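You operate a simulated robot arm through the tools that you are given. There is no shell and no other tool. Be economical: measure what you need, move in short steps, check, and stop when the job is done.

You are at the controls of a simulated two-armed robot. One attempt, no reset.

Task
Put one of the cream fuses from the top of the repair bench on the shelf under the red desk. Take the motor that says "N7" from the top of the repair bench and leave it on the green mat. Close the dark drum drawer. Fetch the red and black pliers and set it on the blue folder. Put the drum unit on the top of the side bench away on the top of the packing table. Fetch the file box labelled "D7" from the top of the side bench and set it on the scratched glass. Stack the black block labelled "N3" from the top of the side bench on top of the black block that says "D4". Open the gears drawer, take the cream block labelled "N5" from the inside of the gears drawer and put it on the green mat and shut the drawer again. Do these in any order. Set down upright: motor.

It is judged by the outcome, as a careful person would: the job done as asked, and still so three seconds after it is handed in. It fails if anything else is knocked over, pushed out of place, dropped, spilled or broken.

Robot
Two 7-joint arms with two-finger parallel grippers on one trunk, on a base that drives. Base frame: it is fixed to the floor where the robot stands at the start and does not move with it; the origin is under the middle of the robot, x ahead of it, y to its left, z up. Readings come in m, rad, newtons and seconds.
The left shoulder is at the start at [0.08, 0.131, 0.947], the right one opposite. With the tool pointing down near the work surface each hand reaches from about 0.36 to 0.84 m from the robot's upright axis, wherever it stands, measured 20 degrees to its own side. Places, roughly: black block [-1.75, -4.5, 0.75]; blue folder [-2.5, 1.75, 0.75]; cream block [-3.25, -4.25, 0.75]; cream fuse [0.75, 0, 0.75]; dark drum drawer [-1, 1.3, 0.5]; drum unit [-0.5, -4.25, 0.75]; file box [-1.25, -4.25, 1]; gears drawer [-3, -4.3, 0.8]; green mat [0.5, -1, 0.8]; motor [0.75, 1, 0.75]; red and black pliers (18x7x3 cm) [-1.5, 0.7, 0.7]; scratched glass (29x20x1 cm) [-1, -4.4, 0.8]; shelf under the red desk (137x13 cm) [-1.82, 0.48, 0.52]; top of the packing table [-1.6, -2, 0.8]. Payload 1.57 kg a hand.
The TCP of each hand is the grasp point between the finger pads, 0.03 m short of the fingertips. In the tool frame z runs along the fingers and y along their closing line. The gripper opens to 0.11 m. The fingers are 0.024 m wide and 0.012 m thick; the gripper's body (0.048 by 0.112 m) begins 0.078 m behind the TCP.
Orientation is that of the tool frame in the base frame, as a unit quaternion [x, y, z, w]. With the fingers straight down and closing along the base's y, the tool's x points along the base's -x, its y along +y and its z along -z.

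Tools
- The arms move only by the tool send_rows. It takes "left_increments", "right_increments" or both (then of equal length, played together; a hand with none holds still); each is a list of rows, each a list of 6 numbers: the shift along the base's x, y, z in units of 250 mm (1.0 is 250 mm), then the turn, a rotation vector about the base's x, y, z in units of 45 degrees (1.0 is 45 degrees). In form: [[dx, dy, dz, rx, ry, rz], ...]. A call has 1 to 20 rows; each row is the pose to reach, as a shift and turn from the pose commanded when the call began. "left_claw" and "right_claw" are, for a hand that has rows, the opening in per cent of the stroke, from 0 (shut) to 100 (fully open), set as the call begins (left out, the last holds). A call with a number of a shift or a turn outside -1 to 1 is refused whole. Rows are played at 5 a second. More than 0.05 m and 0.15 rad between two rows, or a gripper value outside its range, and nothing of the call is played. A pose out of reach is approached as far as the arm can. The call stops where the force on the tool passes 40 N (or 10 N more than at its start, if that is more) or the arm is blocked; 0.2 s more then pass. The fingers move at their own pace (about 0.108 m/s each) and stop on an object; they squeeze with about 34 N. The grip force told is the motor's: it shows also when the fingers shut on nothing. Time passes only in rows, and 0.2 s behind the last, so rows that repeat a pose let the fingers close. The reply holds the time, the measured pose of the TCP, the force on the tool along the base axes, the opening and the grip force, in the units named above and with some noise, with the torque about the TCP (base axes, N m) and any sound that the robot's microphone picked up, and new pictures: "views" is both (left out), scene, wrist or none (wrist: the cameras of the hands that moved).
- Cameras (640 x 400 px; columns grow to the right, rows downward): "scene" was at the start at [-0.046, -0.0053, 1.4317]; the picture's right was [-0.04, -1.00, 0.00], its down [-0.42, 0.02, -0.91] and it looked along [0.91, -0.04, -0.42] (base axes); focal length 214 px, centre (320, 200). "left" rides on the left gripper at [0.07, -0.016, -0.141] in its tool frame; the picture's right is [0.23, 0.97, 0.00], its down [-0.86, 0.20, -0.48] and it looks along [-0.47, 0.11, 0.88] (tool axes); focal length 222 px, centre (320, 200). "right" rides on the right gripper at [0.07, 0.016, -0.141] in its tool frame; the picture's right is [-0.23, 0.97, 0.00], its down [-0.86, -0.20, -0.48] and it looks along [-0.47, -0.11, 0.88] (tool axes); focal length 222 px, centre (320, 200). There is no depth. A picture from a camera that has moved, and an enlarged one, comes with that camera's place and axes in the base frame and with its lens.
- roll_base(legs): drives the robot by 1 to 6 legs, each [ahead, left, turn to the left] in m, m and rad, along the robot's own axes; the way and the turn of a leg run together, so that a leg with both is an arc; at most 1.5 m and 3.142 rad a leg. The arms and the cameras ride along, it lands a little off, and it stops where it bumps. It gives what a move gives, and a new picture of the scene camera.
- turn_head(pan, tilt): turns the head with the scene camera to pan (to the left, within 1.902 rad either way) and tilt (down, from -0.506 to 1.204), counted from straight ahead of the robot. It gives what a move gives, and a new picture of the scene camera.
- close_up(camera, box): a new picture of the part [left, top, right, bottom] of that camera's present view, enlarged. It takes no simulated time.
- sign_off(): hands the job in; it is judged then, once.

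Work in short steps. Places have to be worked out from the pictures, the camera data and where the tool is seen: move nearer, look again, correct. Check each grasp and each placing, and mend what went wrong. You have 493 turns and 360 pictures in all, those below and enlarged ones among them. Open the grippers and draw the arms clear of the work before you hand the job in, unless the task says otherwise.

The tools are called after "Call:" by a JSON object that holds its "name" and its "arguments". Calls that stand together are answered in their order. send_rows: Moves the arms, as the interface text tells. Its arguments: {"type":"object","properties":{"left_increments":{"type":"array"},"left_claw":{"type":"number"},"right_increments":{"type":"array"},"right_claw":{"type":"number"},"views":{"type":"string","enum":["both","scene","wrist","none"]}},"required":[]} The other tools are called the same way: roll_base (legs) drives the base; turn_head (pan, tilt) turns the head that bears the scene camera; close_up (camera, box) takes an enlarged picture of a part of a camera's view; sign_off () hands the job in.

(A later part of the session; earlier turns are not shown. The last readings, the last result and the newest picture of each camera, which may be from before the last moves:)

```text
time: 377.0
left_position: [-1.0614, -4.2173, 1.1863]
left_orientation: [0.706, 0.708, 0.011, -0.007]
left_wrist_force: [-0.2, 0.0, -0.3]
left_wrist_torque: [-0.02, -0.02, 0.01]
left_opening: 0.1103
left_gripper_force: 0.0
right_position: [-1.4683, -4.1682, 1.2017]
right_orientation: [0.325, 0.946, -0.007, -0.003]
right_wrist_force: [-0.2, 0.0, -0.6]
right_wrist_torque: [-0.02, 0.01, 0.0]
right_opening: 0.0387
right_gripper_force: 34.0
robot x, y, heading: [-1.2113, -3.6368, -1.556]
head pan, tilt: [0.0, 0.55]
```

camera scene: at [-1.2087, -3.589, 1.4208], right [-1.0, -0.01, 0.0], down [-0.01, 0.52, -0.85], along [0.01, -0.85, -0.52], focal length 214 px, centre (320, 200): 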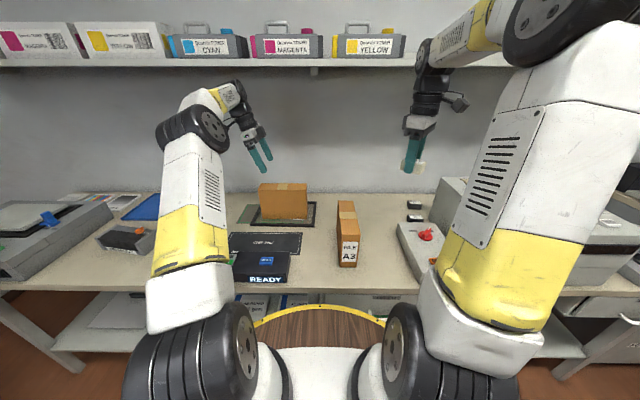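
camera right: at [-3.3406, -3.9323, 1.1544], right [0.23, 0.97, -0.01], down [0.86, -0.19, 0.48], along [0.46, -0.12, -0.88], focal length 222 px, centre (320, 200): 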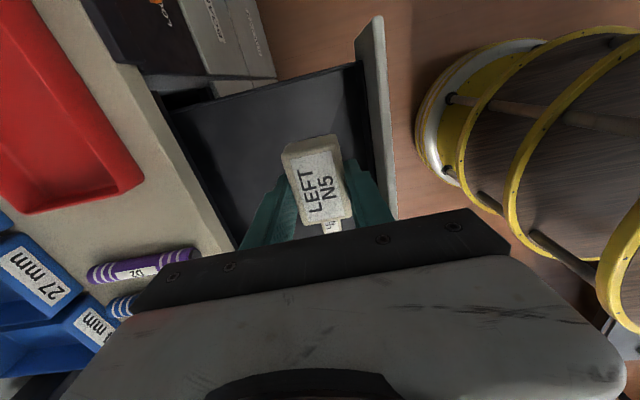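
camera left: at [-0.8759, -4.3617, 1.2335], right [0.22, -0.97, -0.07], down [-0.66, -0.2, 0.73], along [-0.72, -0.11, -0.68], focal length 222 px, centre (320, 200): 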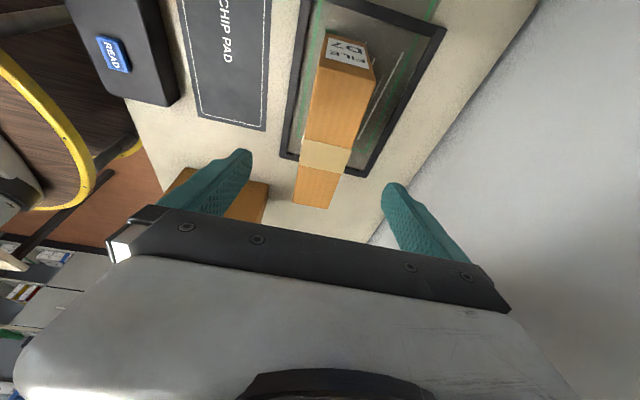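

Slide west to reach the black blocks with the left hand and view them.

Call:
{"name": "roll_base", "arguments": {"legs": [[-0.02, -0.55, 0]]}}

Call:
{"name": "close_up", "arguments": {"camera": "left", "box": [0, 0, 640, 400]}}

Call:
{"name": "close_up", "arguments": {"camera": "scene", "box": [240, 140, 440, 265]}}

```text
time: 380.1
left_position: [-1.613, -4.205, 1.1867]
left_orientation: [0.706, 0.708, 0.011, -0.006]
left_wrist_force: [0.5, -0.3, -0.4]
left_wrist_torque: [-0.01, 0.03, 0.01]
left_opening: 0.1098
left_gripper_force: 0.0
right_position: [-2.0191, -4.1563, 1.2024]
right_orientation: [0.326, 0.945, -0.007, -0.004]
right_wrist_force: [0.2, 0.2, -0.6]
right_wrist_torque: [0.02, 0.06, 0.0]
right_opening: 0.039
right_gripper_force: 34.1
robot x, y, heading: [-1.7615, -3.623, -1.556]
head pan, tilt: [0.0, 0.55]
camera scene: at [-1.761, -3.5758, 1.4207], right [-1.0, -0.01, 0.0], down [-0.01, 0.52, -0.85], along [0.01, -0.85, -0.52], focal length 214 px, centre (320, 200)
```

scene: 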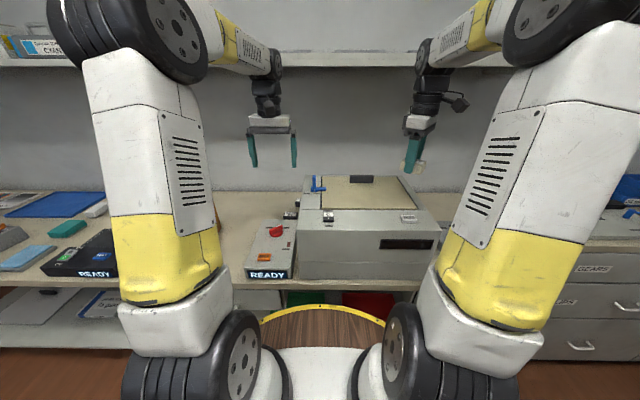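

```text
1.00 times, centred on (320, 200) of left (not enlarged: the box is as wide or as high as the picture)
camera zoom: at [-1.6307, -4.138, 1.3307], right [0.97, 0.23, 0.01], down [0.2, -0.87, 0.46], along [0.12, -0.45, -0.89], focal length 222 px, centre (320, 200)
```

zoom: 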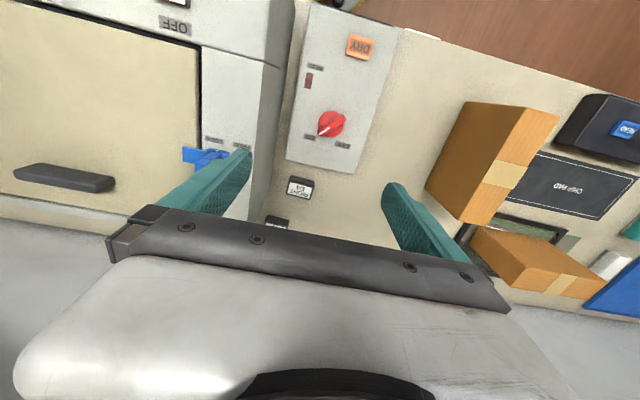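

```text
3.20 times, centred on (340, 202) of scene
camera zoom: at [-1.761, -3.5758, 1.4207], right [-1.0, -0.01, 0.0], down [-0.01, 0.52, -0.85], along [0.01, -0.85, -0.52], focal length 686 px, centre (256, 192)
```

zoom: 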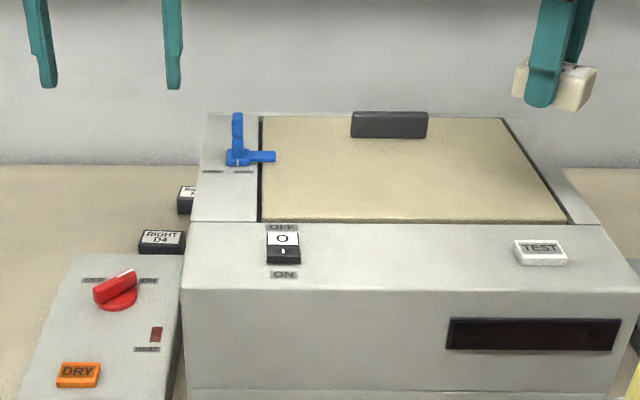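

D4 is at ≈(-1.62, -4.347); the other block ≈(-1.655, -4.445). Move the left hand forward to read its label.

Call:
{"name": "send_rows", "arguments": {"left_increments": [[0.0, -0.15, -0.05, 0, 0, 0], [0.0, -0.3, -0.15, 0, 0, 0], [0.0, -0.45, -0.25, 0, 0, 0], [0.0, -0.6, -0.35, 0, 0, 0], [0.0, -0.7, -0.4, 0, 0, 0], [0, -0.7, -0.4, 0, 0, 0]], "views": "wrist"}}

Call:
{"name": "close_up", "arguments": {"camera": "left", "box": [240, 100, 360, 200]}}

```text
time: 381.5
left_position: [-1.6122, -4.3803, 1.087]
left_orientation: [0.706, 0.708, 0.01, -0.005]
left_wrist_force: [0.3, 0.0, -0.4]
left_wrist_torque: [0.03, -0.04, -0.01]
left_opening: 0.11
left_gripper_force: 0.1
right_position: [-2.0191, -4.1565, 1.2015]
right_orientation: [0.326, 0.945, -0.007, -0.003]
right_wrist_force: [0.6, -0.2, -1.5]
right_wrist_torque: [0.02, 0.02, 0.0]
right_opening: 0.0389
right_gripper_force: 33.9
robot x, y, heading: [-1.7643, -3.6245, -1.556]
head pan, tilt: [0.0, 0.55]
camera left: at [-1.6301, -4.3135, 1.2301], right [0.97, 0.23, 0.01], down [0.2, -0.87, 0.46], along [0.12, -0.45, -0.89], focal length 222 px, centre (320, 200)
```

left: 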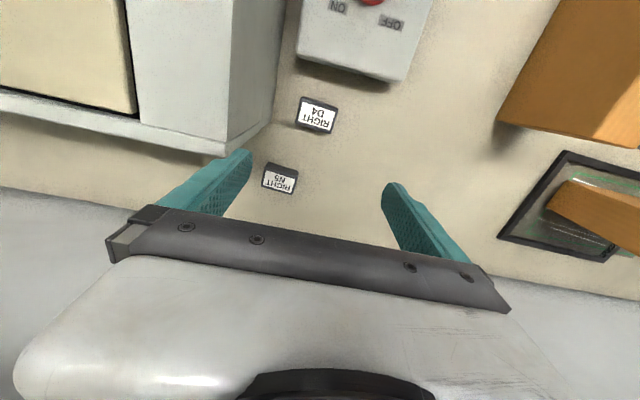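

```text
4.00 times, centred on (300, 150) of left
camera zoom: at [-1.6301, -4.3135, 1.2301], right [0.97, 0.23, 0.01], down [0.2, -0.87, 0.46], along [0.12, -0.45, -0.89], focal length 888 px, centre (400, 400)
```

zoom: 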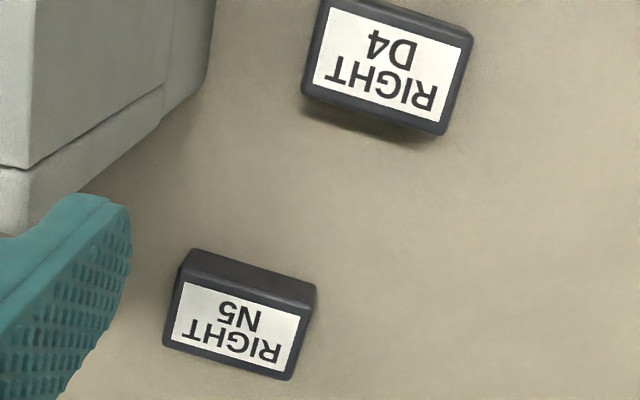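

That one is black N5, not N3. Earlier I noticed a small black item west of the printer; check with the right camera.

Call:
{"name": "close_up", "arguments": {"camera": "right", "box": [0, 0, 640, 400]}}

```text
1.00 times, centred on (320, 200) of right (not enlarged: the box is as wide or as high as the picture)
camera zoom: at [-2.0626, -4.0994, 1.3429], right [0.78, 0.63, -0.02], down [0.56, -0.68, 0.48], along [0.29, -0.38, -0.88], focal length 222 px, centre (320, 200)
```

zoom: 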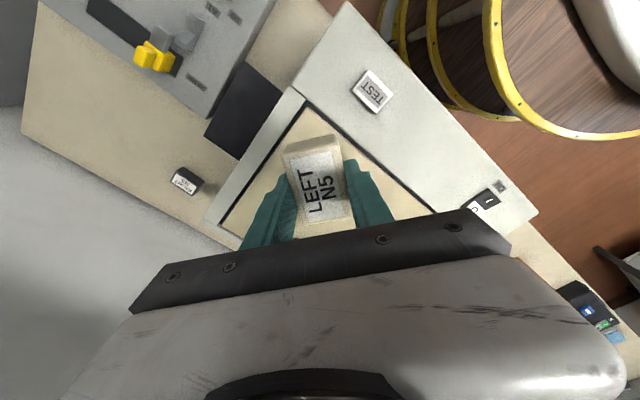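

Call:
{"name": "close_up", "arguments": {"camera": "right", "box": [150, 140, 230, 210]}}

```text
5.71 times, centred on (190, 175) of right
camera zoom: at [-2.0626, -4.0994, 1.3429], right [0.78, 0.63, -0.02], down [0.56, -0.68, 0.48], along [0.29, -0.38, -0.88], focal length 1269 px, centre (1063, 343)
```

zoom: 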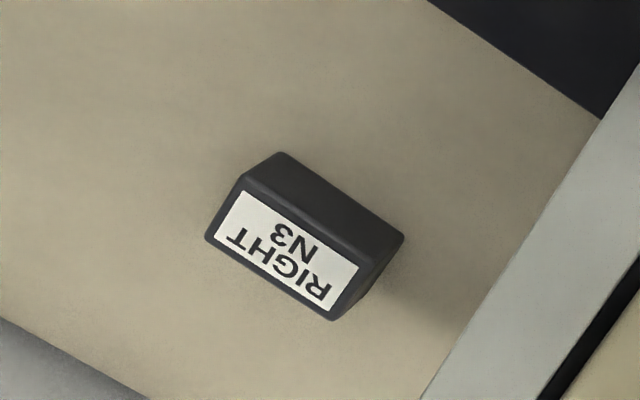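

Found N3 at ≈(-2.177, -4.452), west of the printer. Raise the left hand, and slide the base west.

Call:
{"name": "send_rows", "arguments": {"left_increments": [[0, 0.1, 0.15, 0, 0, 0], [0, 0.25, 0.28, 0, 0, 0], [0, 0.4, 0.4, 0, 0, 0], [0, 0.55, 0.5, 0, 0, 0], [0, 0.7, 0.6, 0, 0, 0], [0, 0.8, 0.7, 0, 0, 0], [0, 0.8, 0.75, 0, 0, 0]], "left_claw": 70, "views": "none"}}

Call:
{"name": "roll_base", "arguments": {"legs": [[0.0, -0.52, 0]]}}

```text
time: 383.1
left_position: [-1.6118, -4.179, 1.2772]
left_orientation: [0.706, 0.708, 0.01, -0.006]
left_wrist_force: [0.2, -0.3, -0.9]
left_wrist_torque: [-0.01, 0.0, 0.0]
left_opening: 0.0769
left_gripper_force: 0.1
right_position: [-2.0191, -4.1572, 1.2016]
right_orientation: [0.326, 0.945, -0.007, -0.003]
right_wrist_force: [-0.4, 0.2, -0.2]
right_wrist_torque: [-0.01, -0.01, -0.03]
right_opening: 0.0387
right_gripper_force: 34.1
robot x, y, heading: [-1.7622, -3.6245, -1.556]
head pan, tilt: [0.0, 0.55]
```

```text
time: 386.2
left_position: [-2.1351, -4.1869, 1.2756]
left_orientation: [0.707, 0.707, 0.011, -0.006]
left_wrist_force: [-0.1, -0.2, -0.4]
left_wrist_torque: [0.0, -0.02, -0.02]
left_opening: 0.0769
left_gripper_force: 0.1
right_position: [-2.5421, -4.1617, 1.2014]
right_orientation: [0.326, 0.945, -0.007, -0.003]
right_wrist_force: [-0.4, 0.3, -0.6]
right_wrist_torque: [-0.04, -0.01, -0.01]
right_opening: 0.0389
right_gripper_force: 33.8
robot x, y, heading: [-2.2824, -3.6323, -1.562]
head pan, tilt: [0.0, 0.55]
camera scene: at [-2.2816, -3.582, 1.4207], right [-1.0, -0.01, 0.0], down [-0.01, 0.52, -0.85], along [0.01, -0.85, -0.52], focal length 214 px, centre (320, 200)
```

scene: 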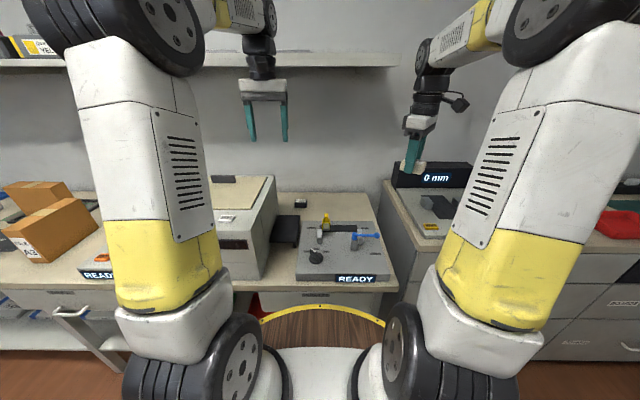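

Move the left hand above N3, lower, and check.

Call:
{"name": "send_rows", "arguments": {"left_increments": [[-0.04, -0.15, -0.1, 0, 0, 0], [-0.08, -0.3, -0.2, 0, 0, 0], [-0.12, -0.45, -0.32, 0, 0, 0], [-0.17, -0.6, -0.46, 0, 0, 0], [-0.17, -0.75, -0.58, 0, 0, 0], [-0.17, -0.85, -0.7, 0, 0, 0], [-0.17, -0.85, -0.7, 0, 0, 0]], "left_claw": 80, "views": "wrist"}}

```text
refused: row 4 steps farther than a row can; nothing moved
```

Call:
{"name": "send_rows", "arguments": {"left_increments": [[-0.04, -0.13, -0.1, 0, 0, 0], [-0.08, -0.26, -0.2, 0, 0, 0], [-0.12, -0.39, -0.3, 0, 0, 0], [-0.16, -0.52, -0.42, 0, 0, 0], [-0.17, -0.64, -0.54, 0, 0, 0], [-0.17, -0.76, -0.64, 0, 0, 0], [-0.17, -0.85, -0.7, 0, 0, 0], [-0.17, -0.85, -0.7, 0, 0, 0]], "left_claw": 80, "views": "wrist"}}

```text
time: 388.0
left_position: [-2.1777, -4.4006, 1.0993]
left_orientation: [0.706, 0.708, 0.012, -0.006]
left_wrist_force: [0.2, 1.0, -0.8]
left_wrist_torque: [-0.02, -0.01, 0.03]
left_opening: 0.0881
left_gripper_force: 0.0
right_position: [-2.5419, -4.162, 1.2009]
right_orientation: [0.326, 0.945, -0.007, -0.003]
right_wrist_force: [0.2, -0.7, -0.7]
right_wrist_torque: [0.01, 0.0, 0.0]
right_opening: 0.0386
right_gripper_force: 33.9
robot x, y, heading: [-2.2823, -3.6276, -1.561]
head pan, tilt: [0.0, 0.55]
camera left: at [-2.1958, -4.3338, 1.2424], right [0.97, 0.23, 0.01], down [0.2, -0.87, 0.46], along [0.11, -0.45, -0.89], focal length 222 px, centre (320, 200)
```

left: 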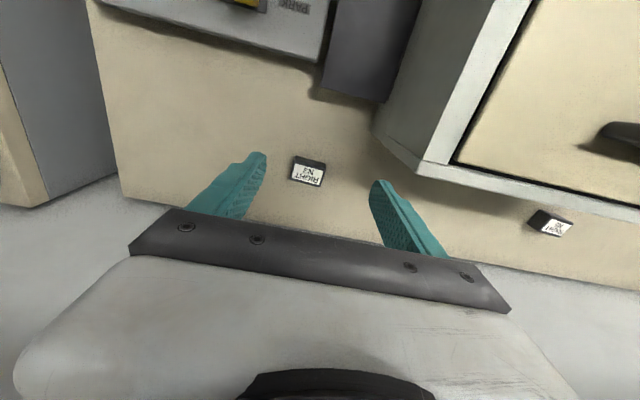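

N3 at (-2.184, -4.465). Inch the base forward, tilt the hand ~15° for reach, and lower.

Call:
{"name": "roll_base", "arguments": {"legs": [[0.03, 0, 0]]}}

Call:
{"name": "send_rows", "arguments": {"left_increments": [[-0.01, -0.03, -0.12, -0.11, 0, 0], [-0.024, -0.06, -0.24, -0.22, 0, 0], [-0.024, -0.1, -0.36, -0.33, 0, 0], [-0.024, -0.12, -0.5, -0.33, 0, 0], [-0.024, -0.12, -0.64, -0.33, 0, 0], [-0.024, -0.12, -0.7, -0.33, 0, 0], [-0.024, -0.12, -0.7, -0.33, 0, 0]], "views": "wrist"}}

```text
time: 388.8
left_position: [-2.1785, -4.4309, 1.1007]
left_orientation: [0.707, 0.707, 0.011, -0.005]
left_wrist_force: [-0.6, 1.0, 0.0]
left_wrist_torque: [-0.04, -0.02, -0.03]
left_opening: 0.0882
left_gripper_force: 0.1
right_position: [-2.5416, -4.1921, 1.2012]
right_orientation: [0.327, 0.945, -0.008, -0.003]
right_wrist_force: [0.6, 0.2, -0.2]
right_wrist_torque: [0.01, 0.02, -0.01]
right_opening: 0.0388
right_gripper_force: 34.0
robot x, y, heading: [-2.2861, -3.6611, -1.558]
head pan, tilt: [0.0, 0.55]
camera scene: at [-2.2813, -3.6118, 1.4207], right [-1.0, -0.01, 0.0], down [-0.01, 0.52, -0.85], along [0.01, -0.85, -0.52], focal length 214 px, centre (320, 200)
```

scene: 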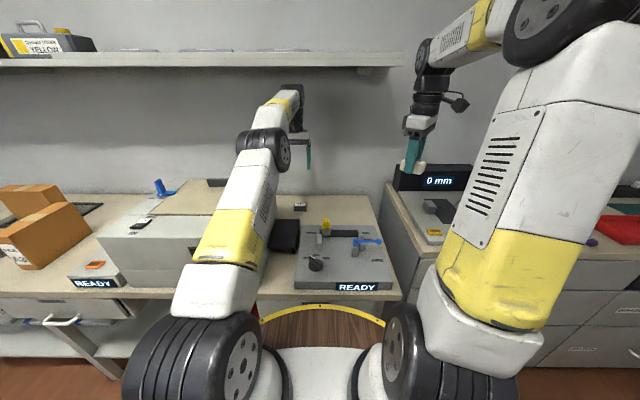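

```text
time: 390.4
left_position: [-2.1848, -4.4585, 0.924]
left_orientation: [0.701, 0.703, -0.081, 0.086]
left_wrist_force: [-0.5, -0.6, 0.2]
left_wrist_torque: [-0.01, -0.01, 0.04]
left_opening: 0.0878
left_gripper_force: 0.1
right_position: [-2.5409, -4.1924, 1.2024]
right_orientation: [0.327, 0.945, -0.007, -0.003]
right_wrist_force: [-0.1, -0.3, -0.3]
right_wrist_torque: [0.01, 0.01, -0.01]
right_opening: 0.0388
right_gripper_force: 33.8
robot x, y, heading: [-2.2843, -3.6594, -1.565]
head pan, tilt: [0.0, 0.55]
camera left: at [-2.2024, -4.3583, 1.0449], right [0.97, 0.22, -0.05], down [0.2, -0.72, 0.67], along [0.11, -0.66, -0.74], focal length 222 px, centre (320, 200)
```

left: 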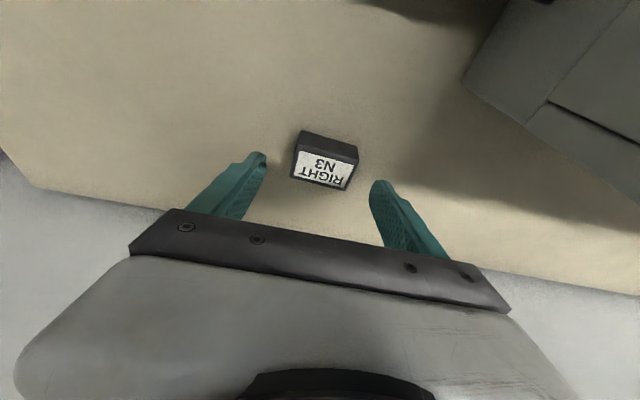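

Call:
{"name": "send_rows", "arguments": {"left_increments": [[0.016, -0.028, -0.06, 0, 0, 0], [0.016, -0.028, -0.11, 0, 0, 0], [0.016, -0.028, -0.145, 0, 0, 0], [0.016, -0.028, -0.16, 0, 0, 0], [0.016, -0.028, -0.17, 0, 0, 0]], "views": "wrist"}}

```text
time: 391.6
left_position: [-2.1801, -4.4672, 0.8822]
left_orientation: [0.702, 0.703, -0.081, 0.086]
left_wrist_force: [0.4, 0.1, 0.4]
left_wrist_torque: [0.02, -0.01, 0.01]
left_opening: 0.088
left_gripper_force: 0.1
right_position: [-2.5421, -4.192, 1.2022]
right_orientation: [0.327, 0.945, -0.006, -0.004]
right_wrist_force: [-0.1, 0.1, -0.1]
right_wrist_torque: [-0.02, -0.03, 0.0]
right_opening: 0.0388
right_gripper_force: 33.8
robot x, y, heading: [-2.2827, -3.6588, -1.56]
head pan, tilt: [0.0, 0.55]
camera left: at [-2.1983, -4.3653, 1.0032], right [0.97, 0.22, -0.05], down [0.2, -0.72, 0.67], along [0.11, -0.66, -0.74], focal length 222 px, centre (320, 200)
```

left: 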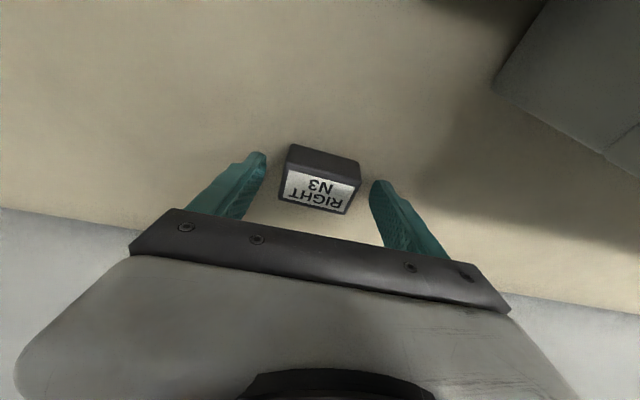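

Call:
{"name": "send_rows", "arguments": {"left_increments": [[0, 0, -0.015, 0, 0, 0], [0, 0, -0.015, 0, 0, 0]], "views": "none"}}

Call:
{"name": "send_rows", "arguments": {"left_increments": [[0, 0, 0, 0, 0, 0], [0, 0, 0, 0, 0, 0], [0, 0, 0, 0, 0, 0]], "left_claw": 0, "views": "none"}}

Call:
{"name": "send_rows", "arguments": {"left_increments": [[0, 0, 0.1, 0, 0, 0], [0, 0, 0.25, 0, 0, 0], [0, 0, 0.4, 0, 0, 0], [0, 0, 0.4, 0, 0, 0]], "views": "wrist"}}

```text
time: 392.2
left_position: [-2.1813, -4.4652, 0.8782]
left_orientation: [0.701, 0.703, -0.08, 0.086]
left_wrist_force: [0.0, -0.3, 0.0]
left_wrist_torque: [0.02, -0.03, -0.03]
left_opening: 0.088
left_gripper_force: 0.0
right_position: [-2.542, -4.192, 1.2011]
right_orientation: [0.327, 0.945, -0.006, -0.003]
right_wrist_force: [-0.2, 0.5, -0.8]
right_wrist_torque: [0.02, 0.03, -0.01]
right_opening: 0.0386
right_gripper_force: 33.9
robot x, y, heading: [-2.2833, -3.6614, -1.562]
head pan, tilt: [0.0, 0.55]
```

```text
time: 393.0
left_position: [-2.1798, -4.4676, 0.8777]
left_orientation: [0.702, 0.703, -0.081, 0.086]
left_wrist_force: [0.8, 0.2, 1.1]
left_wrist_torque: [0.0, 0.04, -0.01]
left_opening: 0.0594
left_gripper_force: 33.7
right_position: [-2.5427, -4.1917, 1.2015]
right_orientation: [0.327, 0.945, -0.007, -0.004]
right_wrist_force: [-0.4, 0.1, 0.4]
right_wrist_torque: [0.0, 0.02, -0.02]
right_opening: 0.0388
right_gripper_force: 34.2
robot x, y, heading: [-2.2856, -3.6604, -1.559]
head pan, tilt: [0.0, 0.55]
```

```text
time: 394.0
left_position: [-2.1799, -4.4656, 0.981]
left_orientation: [0.702, 0.703, -0.081, 0.086]
left_wrist_force: [-0.2, -0.3, 0.3]
left_wrist_torque: [0.03, 0.05, 0.0]
left_opening: 0.0594
left_gripper_force: 34.6
right_position: [-2.5421, -4.1928, 1.2003]
right_orientation: [0.327, 0.945, -0.007, -0.004]
right_wrist_force: [0.0, -0.7, 0.2]
right_wrist_torque: [0.01, -0.03, 0.0]
right_opening: 0.0388
right_gripper_force: 33.5
robot x, y, heading: [-2.2819, -3.6611, -1.562]
head pan, tilt: [0.0, 0.55]
camera left: at [-2.1974, -4.3646, 1.1016], right [0.97, 0.22, -0.05], down [0.2, -0.72, 0.67], along [0.11, -0.66, -0.74], focal length 222 px, centre (320, 200)
```

left: 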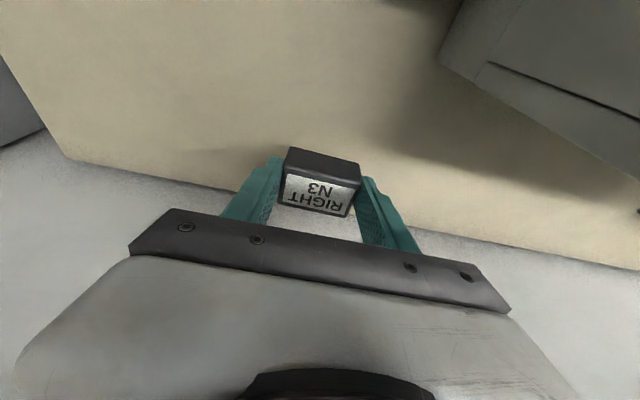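

N3 is held level. Raise over the printer height, retract, and slide east to D4.

Call:
{"name": "send_rows", "arguments": {"left_increments": [[0, 0.02, 0.17, 0, 0, 0], [0, 0.08, 0.34, 0, 0, 0], [0, 0.18, 0.5, 0, 0, 0], [0, 0.3, 0.64, 0, 0, 0], [0, 0.42, 0.78, 0, 0, 0], [0, 0.54, 0.9, 0, 0, 0], [0, 0.66, 1.0, 0, 0, 0], [0, 0.78, 1.0, 0, 0, 0]], "views": "none"}}

Call:
{"name": "roll_base", "arguments": {"legs": [[-0.03, 0.52, 0]]}}

Call:
{"name": "close_up", "arguments": {"camera": "left", "box": [0, 0, 640, 400]}}

```text
time: 395.8
left_position: [-2.179, -4.2721, 1.2294]
left_orientation: [0.702, 0.702, -0.081, 0.087]
left_wrist_force: [-0.3, -0.3, -1.2]
left_wrist_torque: [0.02, 0.01, 0.01]
left_opening: 0.0592
left_gripper_force: 34.0
right_position: [-2.5419, -4.1926, 1.202]
right_orientation: [0.327, 0.945, -0.007, -0.003]
right_wrist_force: [0.2, -0.6, -0.2]
right_wrist_torque: [0.04, -0.04, 0.0]
right_opening: 0.039
right_gripper_force: 34.1
robot x, y, heading: [-2.2808, -3.6596, -1.558]
head pan, tilt: [0.0, 0.55]
```

```text
time: 398.8
left_position: [-1.6658, -4.2383, 1.2288]
left_orientation: [0.704, 0.7, -0.08, 0.085]
left_wrist_force: [0.0, -0.2, -0.5]
left_wrist_torque: [0.01, -0.03, 0.0]
left_opening: 0.0591
left_gripper_force: 34.1
right_position: [-2.0287, -4.1568, 1.2015]
right_orientation: [0.328, 0.945, -0.008, -0.004]
right_wrist_force: [-1.0, -0.3, -0.9]
right_wrist_torque: [0.02, 0.0, 0.02]
right_opening: 0.0386
right_gripper_force: 33.5
robot x, y, heading: [-1.7606, -3.6272, -1.563]
head pan, tilt: [0.0, 0.55]
camera scene: at [-1.7652, -3.5778, 1.4207], right [-1.0, -0.01, 0.0], down [0.0, 0.52, -0.85], along [0.0, -0.85, -0.52], focal length 214 px, centre (320, 200)
```

scene: 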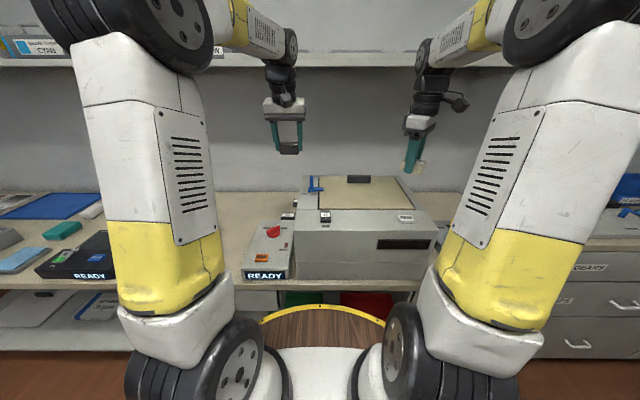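

```text
1.00 times, centred on (320, 200) of left (not enlarged: the box is as wide or as high as the picture)
camera zoom: at [-1.6833, -4.138, 1.3504], right [0.97, 0.22, -0.05], down [0.19, -0.72, 0.67], along [0.11, -0.66, -0.74], focal length 222 px, centre (320, 200)
```

zoom: 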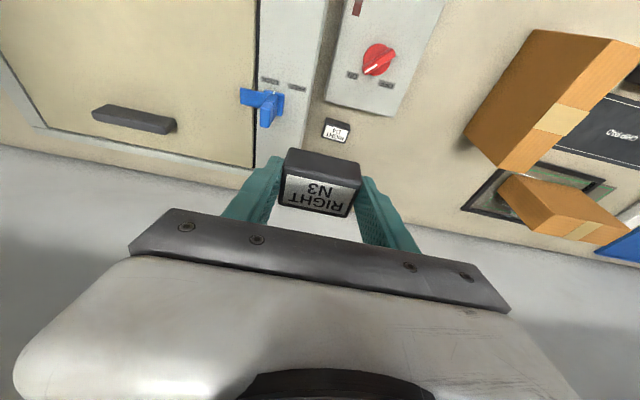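

D4 centre ≈(-1.622, -4.346). The printer's side is close on the west, so I bring N3 above D4 with a slight +x bias and check clearance.

Call:
{"name": "send_rows", "arguments": {"left_increments": [[0.06, -0.1, -0.1, 0, 0, 0], [0.12, -0.2, -0.2, 0, 0, 0], [0.18, -0.3, -0.32, 0, 0, 0], [0.21, -0.42, -0.44, 0, 0, 0], [0.21, -0.42, -0.6, 0, 0, 0], [0.21, -0.42, -0.76, 0, 0, 0], [0.21, -0.42, -0.9, 0, 0, 0], [0.21, -0.42, -0.9, 0, 0, 0]], "views": "both"}}

Call:
{"name": "close_up", "arguments": {"camera": "scene", "box": [220, 140, 380, 240]}}

```text
time: 400.6
left_position: [-1.6147, -4.3425, 1.0058]
left_orientation: [0.704, 0.7, -0.081, 0.085]
left_wrist_force: [-0.1, -1.2, 0.6]
left_wrist_torque: [0.0, 0.0, -0.01]
left_opening: 0.0589
left_gripper_force: 34.2
right_position: [-2.0295, -4.1578, 1.2007]
right_orientation: [0.33, 0.944, -0.008, -0.003]
right_wrist_force: [-0.3, -0.3, 0.0]
right_wrist_torque: [-0.01, -0.01, 0.01]
right_opening: 0.0389
right_gripper_force: 33.8
robot x, y, heading: [-1.7671, -3.6251, -1.568]
head pan, tilt: [0.0, 0.55]
camera scene: at [-1.7651, -3.5779, 1.4208], right [-1.0, -0.01, 0.0], down [0.0, 0.52, -0.85], along [0.0, -0.85, -0.52], focal length 214 px, centre (320, 200)
camera left: at [-1.6315, -4.2422, 1.125], right [0.97, 0.22, -0.05], down [0.19, -0.72, 0.67], along [0.11, -0.66, -0.74], focal length 222 px, centre (320, 200)
```

scene: 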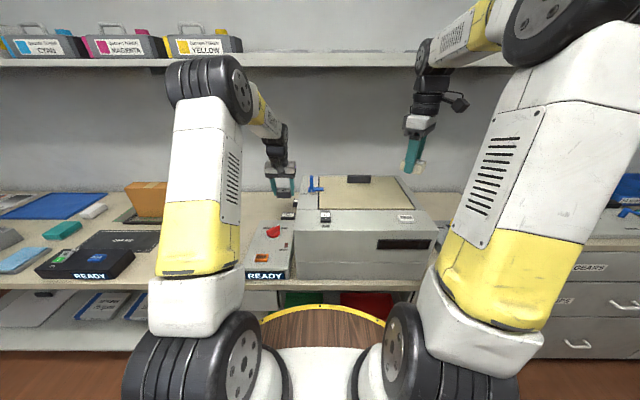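
left: 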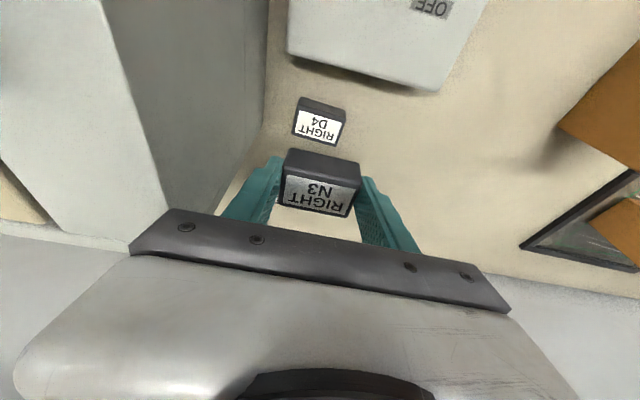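

```text
4.00 times, centred on (300, 190) of scene
camera zoom: at [-1.7651, -3.5779, 1.4208], right [-1.0, -0.01, 0.0], down [0.0, 0.52, -0.85], along [0.0, -0.85, -0.52], focal length 858 px, centre (400, 240)
```

zoom: 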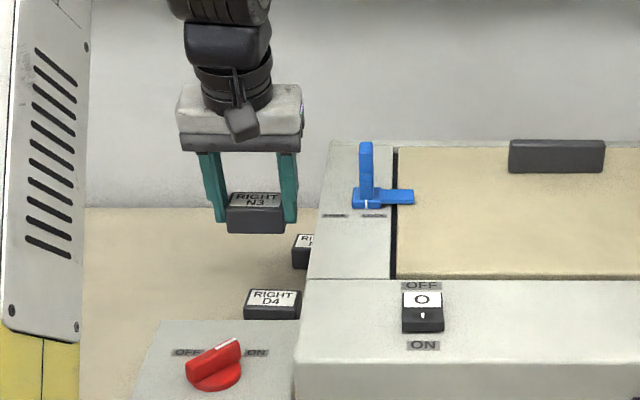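

Clearance to the printer side is ~1.5 cm. Lower N3 onto D4.

Call:
{"name": "send_rows", "arguments": {"left_increments": [[-0.018, 0, -0.1, 0, 0, 0], [-0.018, 0, -0.2, 0, 0, 0], [-0.018, 0, -0.28, 0, 0, 0], [-0.018, 0, -0.28, 0, 0, 0]], "views": "both"}}

Call:
{"name": "close_up", "arguments": {"camera": "scene", "box": [220, 140, 380, 240]}}

```text
time: 401.6
left_position: [-1.6178, -4.3444, 0.933]
left_orientation: [0.704, 0.701, -0.08, 0.086]
left_wrist_force: [-0.2, 0.1, 0.0]
left_wrist_torque: [0.0, 0.02, 0.01]
left_opening: 0.0589
left_gripper_force: 33.6
right_position: [-2.0287, -4.1561, 1.2018]
right_orientation: [0.329, 0.944, -0.007, -0.004]
right_wrist_force: [0.2, 0.5, -0.5]
right_wrist_torque: [-0.01, 0.01, -0.05]
right_opening: 0.0387
right_gripper_force: 34.1
robot x, y, heading: [-1.7642, -3.6282, -1.565]
head pan, tilt: [0.0, 0.55]
camera scene: at [-1.7651, -3.5779, 1.4208], right [-1.0, -0.01, 0.0], down [0.0, 0.52, -0.85], along [0.0, -0.85, -0.52], focal length 214 px, centre (320, 200)
camera left: at [-1.6352, -4.2435, 1.0542], right [0.97, 0.22, -0.05], down [0.19, -0.72, 0.67], along [0.11, -0.66, -0.74], focal length 222 px, centre (320, 200)
```

scene: 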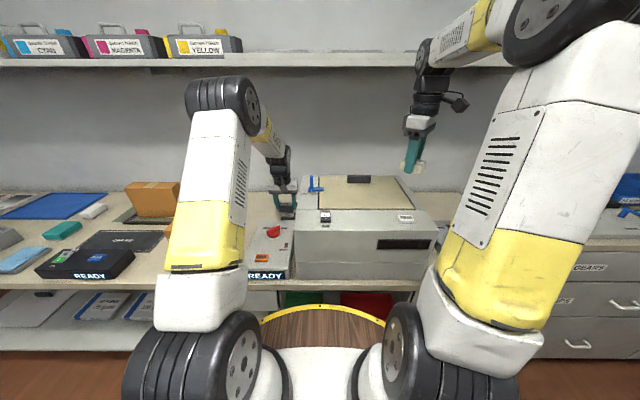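
left: 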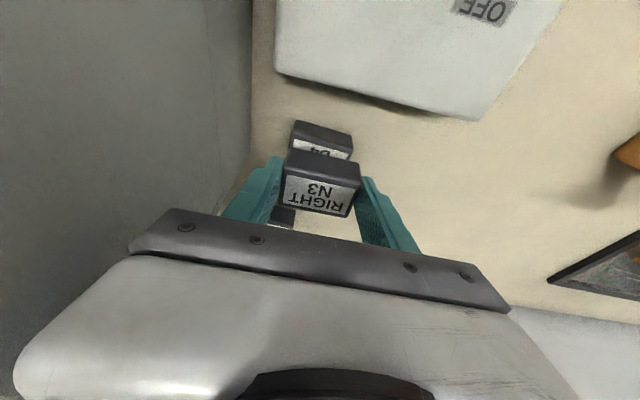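

```text
4.00 times, centred on (300, 190) of scene
camera zoom: at [-1.7651, -3.5779, 1.4208], right [-1.0, -0.01, 0.0], down [0.0, 0.52, -0.85], along [0.0, -0.85, -0.52], focal length 858 px, centre (400, 240)
```

zoom: 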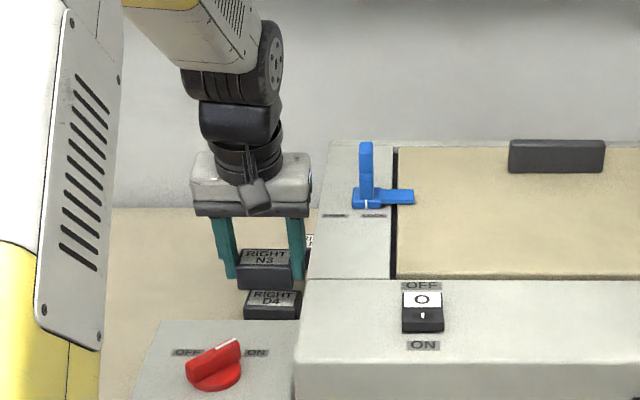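

Call:
{"name": "send_rows", "arguments": {"left_increments": [[-0.014, 0.005, -0.03, 0, 0, 0], [-0.014, 0.005, -0.05, 0, 0, 0], [-0.014, 0.005, -0.065, 0, 0, 0], [-0.014, 0.005, -0.08, 0, 0, 0], [-0.014, 0.005, -0.09, 0, 0, 0], [-0.014, 0.005, -0.1, 0, 0, 0], [-0.014, 0.005, -0.11, 0, 0, 0], [-0.014, 0.005, -0.12, 0, 0, 0], [-0.014, 0.005, -0.13, 0, 0, 0]], "views": "wrist"}}

```text
time: 403.6
left_position: [-1.6219, -4.345, 0.9051]
left_orientation: [0.703, 0.701, -0.084, 0.088]
left_wrist_force: [1.8, 3.9, 36.7]
left_wrist_torque: [-0.17, 0.22, -0.03]
left_opening: 0.0589
left_gripper_force: 33.9
right_position: [-2.0289, -4.1558, 1.2025]
right_orientation: [0.329, 0.944, -0.008, -0.002]
right_wrist_force: [0.6, 0.1, -1.1]
right_wrist_torque: [0.02, -0.01, 0.0]
right_opening: 0.0388
right_gripper_force: 34.1
robot x, y, heading: [-1.7671, -3.624, -1.566]
head pan, tilt: [0.0, 0.55]
camera left: at [-1.6386, -4.2425, 1.0252], right [0.97, 0.22, -0.05], down [0.19, -0.71, 0.67], along [0.11, -0.66, -0.74], focal length 222 px, centre (320, 200)
```

left: 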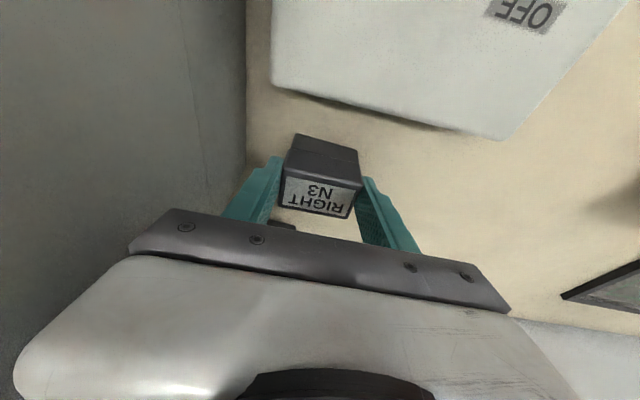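

Contact: N3 sits on D4. Ease, open slightly, and lift straight out.

Call:
{"name": "send_rows", "arguments": {"left_increments": [[0, 0, 0.012, 0, 0, 0], [0, 0, 0.012, 0, 0, 0]], "views": "none"}}

Call:
{"name": "send_rows", "arguments": {"left_increments": [[0, 0, 0, 0, 0, 0], [0, 0, 0, 0, 0, 0], [0, 0.02, 0.06, 0, 0, 0], [0, 0.05, 0.18, 0, 0, 0], [0, 0.09, 0.34, 0, 0, 0], [0, 0.14, 0.5, 0, 0, 0], [0, 0.2, 0.68, 0, 0, 0]], "left_claw": 66, "views": "both"}}

Call:
{"name": "close_up", "arguments": {"camera": "scene", "box": [220, 140, 380, 240]}}

```text
time: 404.2
left_position: [-1.6219, -4.3436, 0.9044]
left_orientation: [0.704, 0.701, -0.081, 0.086]
left_wrist_force: [1.7, -7.6, 19.6]
left_wrist_torque: [-0.57, 0.13, 0.1]
left_opening: 0.0588
left_gripper_force: 34.1
right_position: [-2.029, -4.1568, 1.2018]
right_orientation: [0.329, 0.944, -0.007, -0.002]
right_wrist_force: [0.2, 0.3, 0.0]
right_wrist_torque: [0.0, -0.02, -0.02]
right_opening: 0.0388
right_gripper_force: 33.9
robot x, y, heading: [-1.7669, -3.6247, -1.565]
head pan, tilt: [0.0, 0.55]
```

```text
time: 405.8
left_position: [-1.6219, -4.2929, 1.0752]
left_orientation: [0.704, 0.701, -0.08, 0.085]
left_wrist_force: [0.3, 0.0, -0.6]
left_wrist_torque: [0.04, -0.03, 0.02]
left_opening: 0.0726
left_gripper_force: 0.0
right_position: [-2.029, -4.1564, 1.2008]
right_orientation: [0.329, 0.944, -0.007, -0.003]
right_wrist_force: [0.3, -0.6, -0.7]
right_wrist_torque: [0.04, 0.04, -0.01]
right_opening: 0.0389
right_gripper_force: 33.9
robot x, y, heading: [-1.7671, -3.6266, -1.573]
head pan, tilt: [0.0, 0.55]
camera scene: at [-1.7651, -3.5782, 1.4208], right [-1.0, -0.01, 0.0], down [0.0, 0.52, -0.85], along [0.0, -0.85, -0.52], focal length 214 px, centre (320, 200)
camera left: at [-1.6387, -4.1921, 1.1968], right [0.97, 0.22, -0.05], down [0.19, -0.72, 0.67], along [0.11, -0.66, -0.74], focal length 222 px, centre (320, 200)
```

scene: 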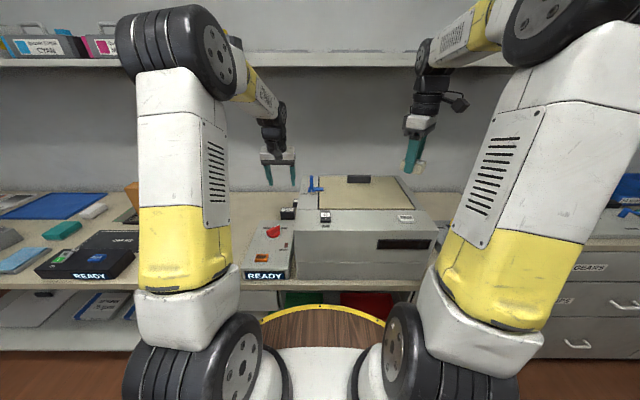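
left: 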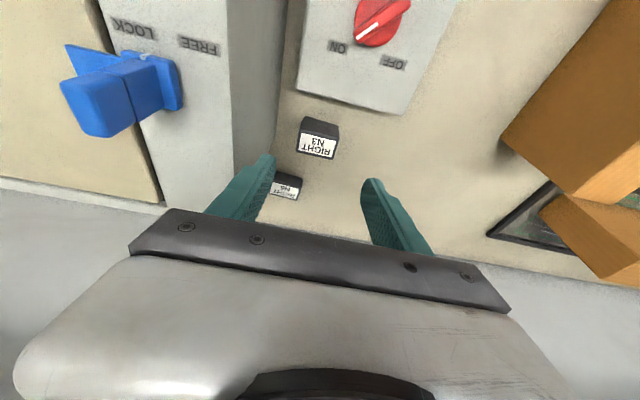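

```text
4.00 times, centred on (300, 190) of scene
camera zoom: at [-1.7651, -3.5782, 1.4208], right [-1.0, -0.01, 0.0], down [0.0, 0.52, -0.85], along [0.0, -0.85, -0.52], focal length 858 px, centre (400, 240)
```

zoom: 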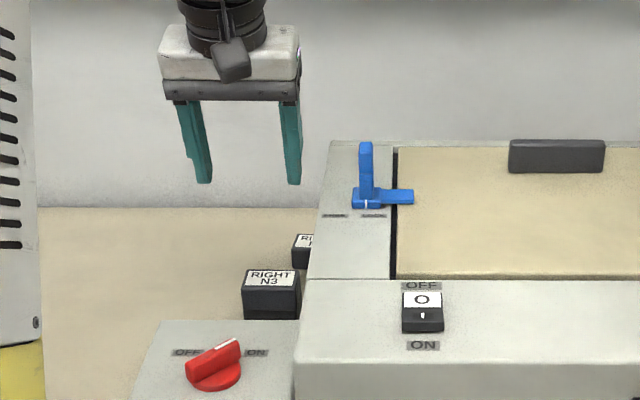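

Neatly stacked. Restore the left hand and slide east to find the drum unit.

Call:
{"name": "send_rows", "arguments": {"left_increments": [[0, 0.12, 0.12, 0.11, 0, 0], [0, 0.24, 0.24, 0.22, 0, 0], [0, 0.36, 0.36, 0.33, 0, 0], [0, 0.46, 0.48, 0.33, 0, 0], [0, 0.5, 0.56, 0.33, 0, 0]], "left_claw": 100, "views": "none"}}

Call:
{"name": "roll_base", "arguments": {"legs": [[-0.08, 0.5, 0], [0, 0.5, 0]]}}

Call:
{"name": "close_up", "arguments": {"camera": "scene", "box": [0, 140, 400, 320]}}

```text
time: 407.0
left_position: [-1.6208, -4.1703, 1.2144]
left_orientation: [0.709, 0.705, 0.01, -0.007]
left_wrist_force: [-0.3, 0.3, -0.3]
left_wrist_torque: [0.04, -0.01, -0.01]
left_opening: 0.11
left_gripper_force: 0.1
right_position: [-2.0283, -4.1571, 1.2019]
right_orientation: [0.329, 0.944, -0.007, -0.004]
right_wrist_force: [0.6, -0.5, -0.6]
right_wrist_torque: [0.02, -0.01, 0.01]
right_opening: 0.0388
right_gripper_force: 33.9
robot x, y, heading: [-1.7666, -3.6262, -1.566]
head pan, tilt: [0.0, 0.55]
```

```text
time: 412.5
left_position: [-0.6278, -4.0819, 1.2151]
left_orientation: [0.707, 0.707, 0.01, -0.005]
left_wrist_force: [0.3, 0.5, -0.1]
left_wrist_torque: [-0.03, 0.01, -0.02]
left_opening: 0.11
left_gripper_force: 0.1
right_position: [-1.0346, -4.0677, 1.2023]
right_orientation: [0.329, 0.944, -0.008, -0.003]
right_wrist_force: [0.2, 0.1, 0.2]
right_wrist_torque: [0.0, -0.01, -0.02]
right_opening: 0.0386
right_gripper_force: 33.7
robot x, y, heading: [-0.7732, -3.5381, -1.564]
head pan, tilt: [0.0, 0.55]
camera scene: at [-0.7721, -3.4885, 1.4207], right [-1.0, -0.01, 0.0], down [0.0, 0.52, -0.85], along [0.01, -0.85, -0.52], focal length 214 px, centre (320, 200)
```

scene: 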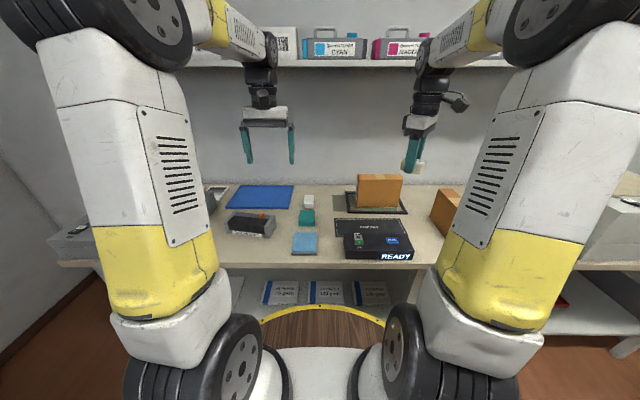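

```text
1.60 times, centred on (200, 230) of scene
camera zoom: at [-0.7721, -3.4885, 1.4207], right [-1.0, -0.01, 0.0], down [0.0, 0.52, -0.85], along [0.01, -0.85, -0.52], focal length 343 px, centre (512, 152)
```

zoom: 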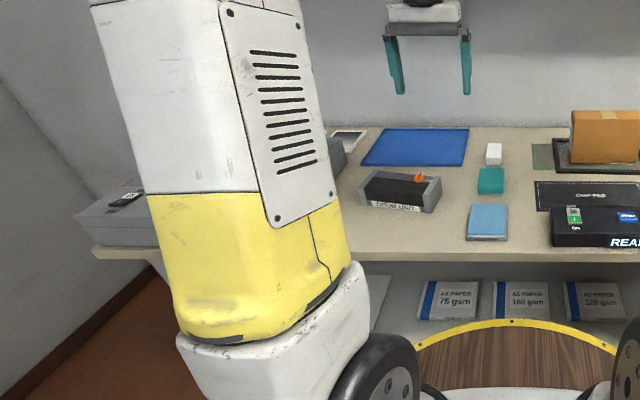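

Call:
{"name": "close_up", "arguments": {"camera": "scene", "box": [215, 195, 295, 250]}}

Call:
{"name": "close_up", "arguments": {"camera": "left", "box": [0, 0, 640, 400]}}

```text
7.27 times, centred on (255, 222) of scene
camera zoom: at [-0.7721, -3.4885, 1.4207], right [-1.0, -0.01, 0.0], down [0.0, 0.52, -0.85], along [0.01, -0.85, -0.52], focal length 1560 px, centre (793, 36)
```

zoom: 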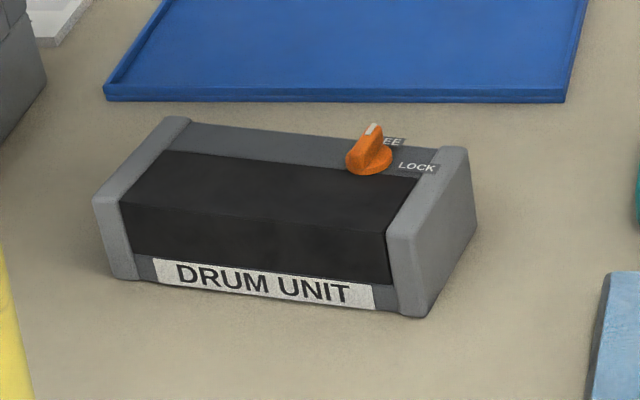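

```text
1.00 times, centred on (320, 200) of left (not enlarged: the box is as wide or as high as the picture)
camera zoom: at [-0.6437, -4.0139, 1.3578], right [0.97, 0.22, 0.01], down [0.19, -0.87, 0.46], along [0.11, -0.45, -0.89], focal length 222 px, centre (320, 200)
```

zoom: 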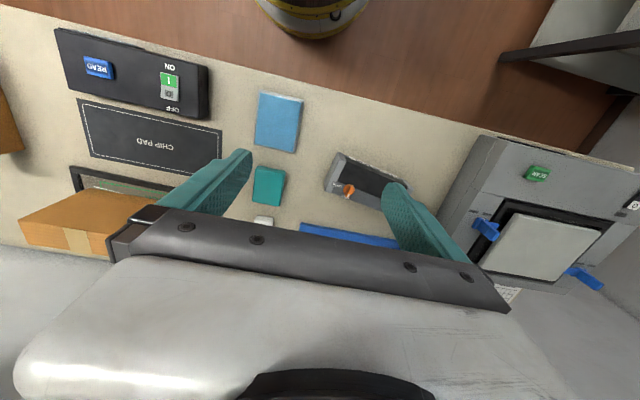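

Drum unit centre ≈(-0.486, -4.162), ≈0.17×0.075×0.06, turned ~-10°. I rotate the left hand ~-100° to close across its width and move above it.

Call:
{"name": "send_rows", "arguments": {"left_increments": [[0.08, 0, 0, 0, 0, -0.16], [0.16, 0, 0, 0, 0, -0.32], [0.24, 0, -0.05, 0, 0, -0.48], [0.32, 0, -0.1, 0, 0, -0.64], [0.4, -0.02, -0.15, 0, 0, -0.8], [0.48, -0.04, -0.2, 0, 0, -0.96]], "views": "none"}}

Call:
{"name": "send_rows", "arguments": {"left_increments": [[0.02, -0.04, -0.05, 0, 0, -0.16], [0.04, -0.08, -0.1, 0, 0, -0.32], [0.06, -0.12, -0.15, 0, 0, -0.48], [0.08, -0.16, -0.2, 0, 0, -0.64], [0.09, -0.2, -0.25, 0, 0, -0.8], [0.09, -0.24, -0.3, 0, 0, -0.96]], "views": "none"}}

Call:
{"name": "send_rows", "arguments": {"left_increments": [[0, -0.02, -0.1, 0, 0, -0.16], [0, -0.04, -0.2, 0, 0, -0.32], [0, -0.04, -0.2, 0, 0, -0.32]], "views": "wrist"}}

```text
time: 413.9
left_position: [-0.5069, -4.0894, 1.1653]
left_orientation: [0.919, 0.395, 0.011, -0.002]
left_wrist_force: [-1.0, 0.8, 0.2]
left_wrist_torque: [-0.03, -0.03, 0.01]
left_opening: 0.11
left_gripper_force: 0.0
right_position: [-1.034, -4.0671, 1.2022]
right_orientation: [0.327, 0.945, -0.007, -0.003]
right_wrist_force: [0.0, 0.6, -0.8]
right_wrist_torque: [0.0, -0.01, 0.0]
right_opening: 0.0385
right_gripper_force: 34.0
robot x, y, heading: [-0.7727, -3.5412, -1.564]
head pan, tilt: [0.0, 0.55]
```

```text
time: 415.3
left_position: [-0.483, -4.1494, 1.0889]
left_orientation: [1.0, 0.029, 0.011, 0.002]
left_wrist_force: [-0.3, 0.3, 0.2]
left_wrist_torque: [-0.01, 0.0, 0.01]
left_opening: 0.1097
left_gripper_force: 0.0
right_position: [-1.0346, -4.0685, 1.201]
right_orientation: [0.329, 0.944, -0.007, -0.004]
right_wrist_force: [-0.4, 0.6, 0.0]
right_wrist_torque: [-0.03, 0.03, 0.03]
right_opening: 0.0387
right_gripper_force: 33.7
robot x, y, heading: [-0.7714, -3.5343, -1.563]
head pan, tilt: [0.0, 0.55]
```

```text
time: 416.1
left_position: [-0.4854, -4.1616, 1.0409]
left_orientation: [0.995, -0.096, 0.011, 0.005]
left_wrist_force: [0.5, -0.6, -0.8]
left_wrist_torque: [-0.03, 0.01, -0.01]
left_opening: 0.1102
left_gripper_force: 0.0
right_position: [-1.0335, -4.0679, 1.201]
right_orientation: [0.328, 0.945, -0.008, -0.003]
right_wrist_force: [-0.2, -0.3, 0.0]
right_wrist_torque: [-0.03, -0.03, -0.01]
right_opening: 0.0389
right_gripper_force: 34.4
robot x, y, heading: [-0.7713, -3.5395, -1.557]
head pan, tilt: [0.0, 0.55]
camera left: at [-0.4173, -4.157, 1.1833], right [0.04, -1.0, 0.01], down [-0.89, -0.03, 0.46], along [-0.46, -0.03, -0.89], focal length 222 px, centre (320, 200)
```

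left: 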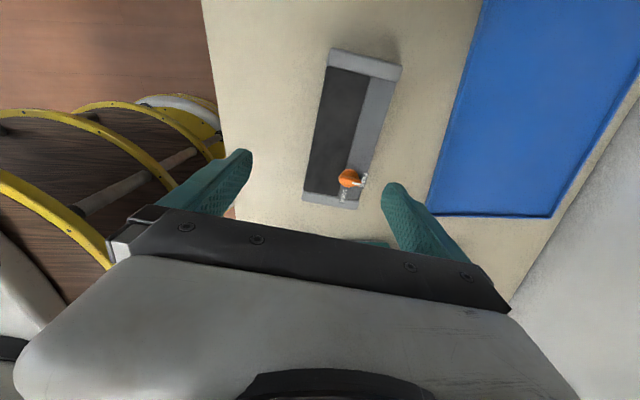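

The drum's centre is nearer (-0.472, -4.196). Shift and lower partly to recheck.

Call:
{"name": "send_rows", "arguments": {"left_increments": [[0.03, -0.07, 0, 0, 0, 0.035], [0.054, -0.138, -0.08, 0, 0, 0.07], [0.054, -0.138, -0.2, 0, 0, 0.07], [0.054, -0.138, -0.26, 0, 0, 0.07], [0.054, -0.138, -0.26, 0, 0, 0.07]], "views": "wrist"}}

```text
time: 417.3
left_position: [-0.4701, -4.1954, 0.9753]
left_orientation: [0.998, -0.068, 0.011, 0.004]
left_wrist_force: [0.4, 0.1, -0.1]
left_wrist_torque: [0.0, 0.0, 0.02]
left_opening: 0.1102
left_gripper_force: 0.1
right_position: [-1.0345, -4.0681, 1.2017]
right_orientation: [0.328, 0.945, -0.007, -0.003]
right_wrist_force: [-0.6, 0.2, -0.5]
right_wrist_torque: [0.0, 0.01, -0.01]
right_opening: 0.0387
right_gripper_force: 33.9
robot x, y, heading: [-0.7739, -3.5386, -1.561]
head pan, tilt: [0.0, 0.55]
camera left: at [-0.4033, -4.1869, 1.1189], right [0.09, -1.0, 0.01], down [-0.88, -0.08, 0.46], along [-0.46, -0.05, -0.89], focal length 222 px, centre (320, 200)
```

left: 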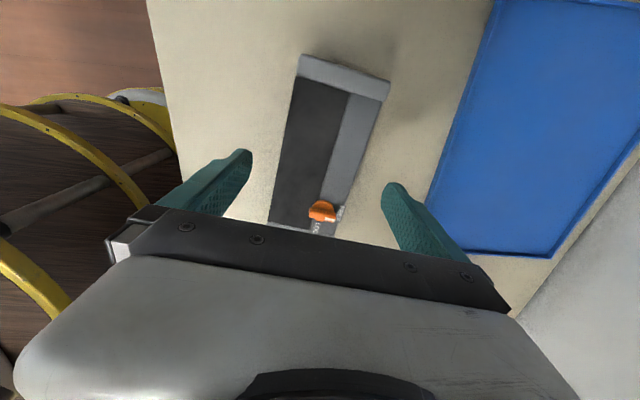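

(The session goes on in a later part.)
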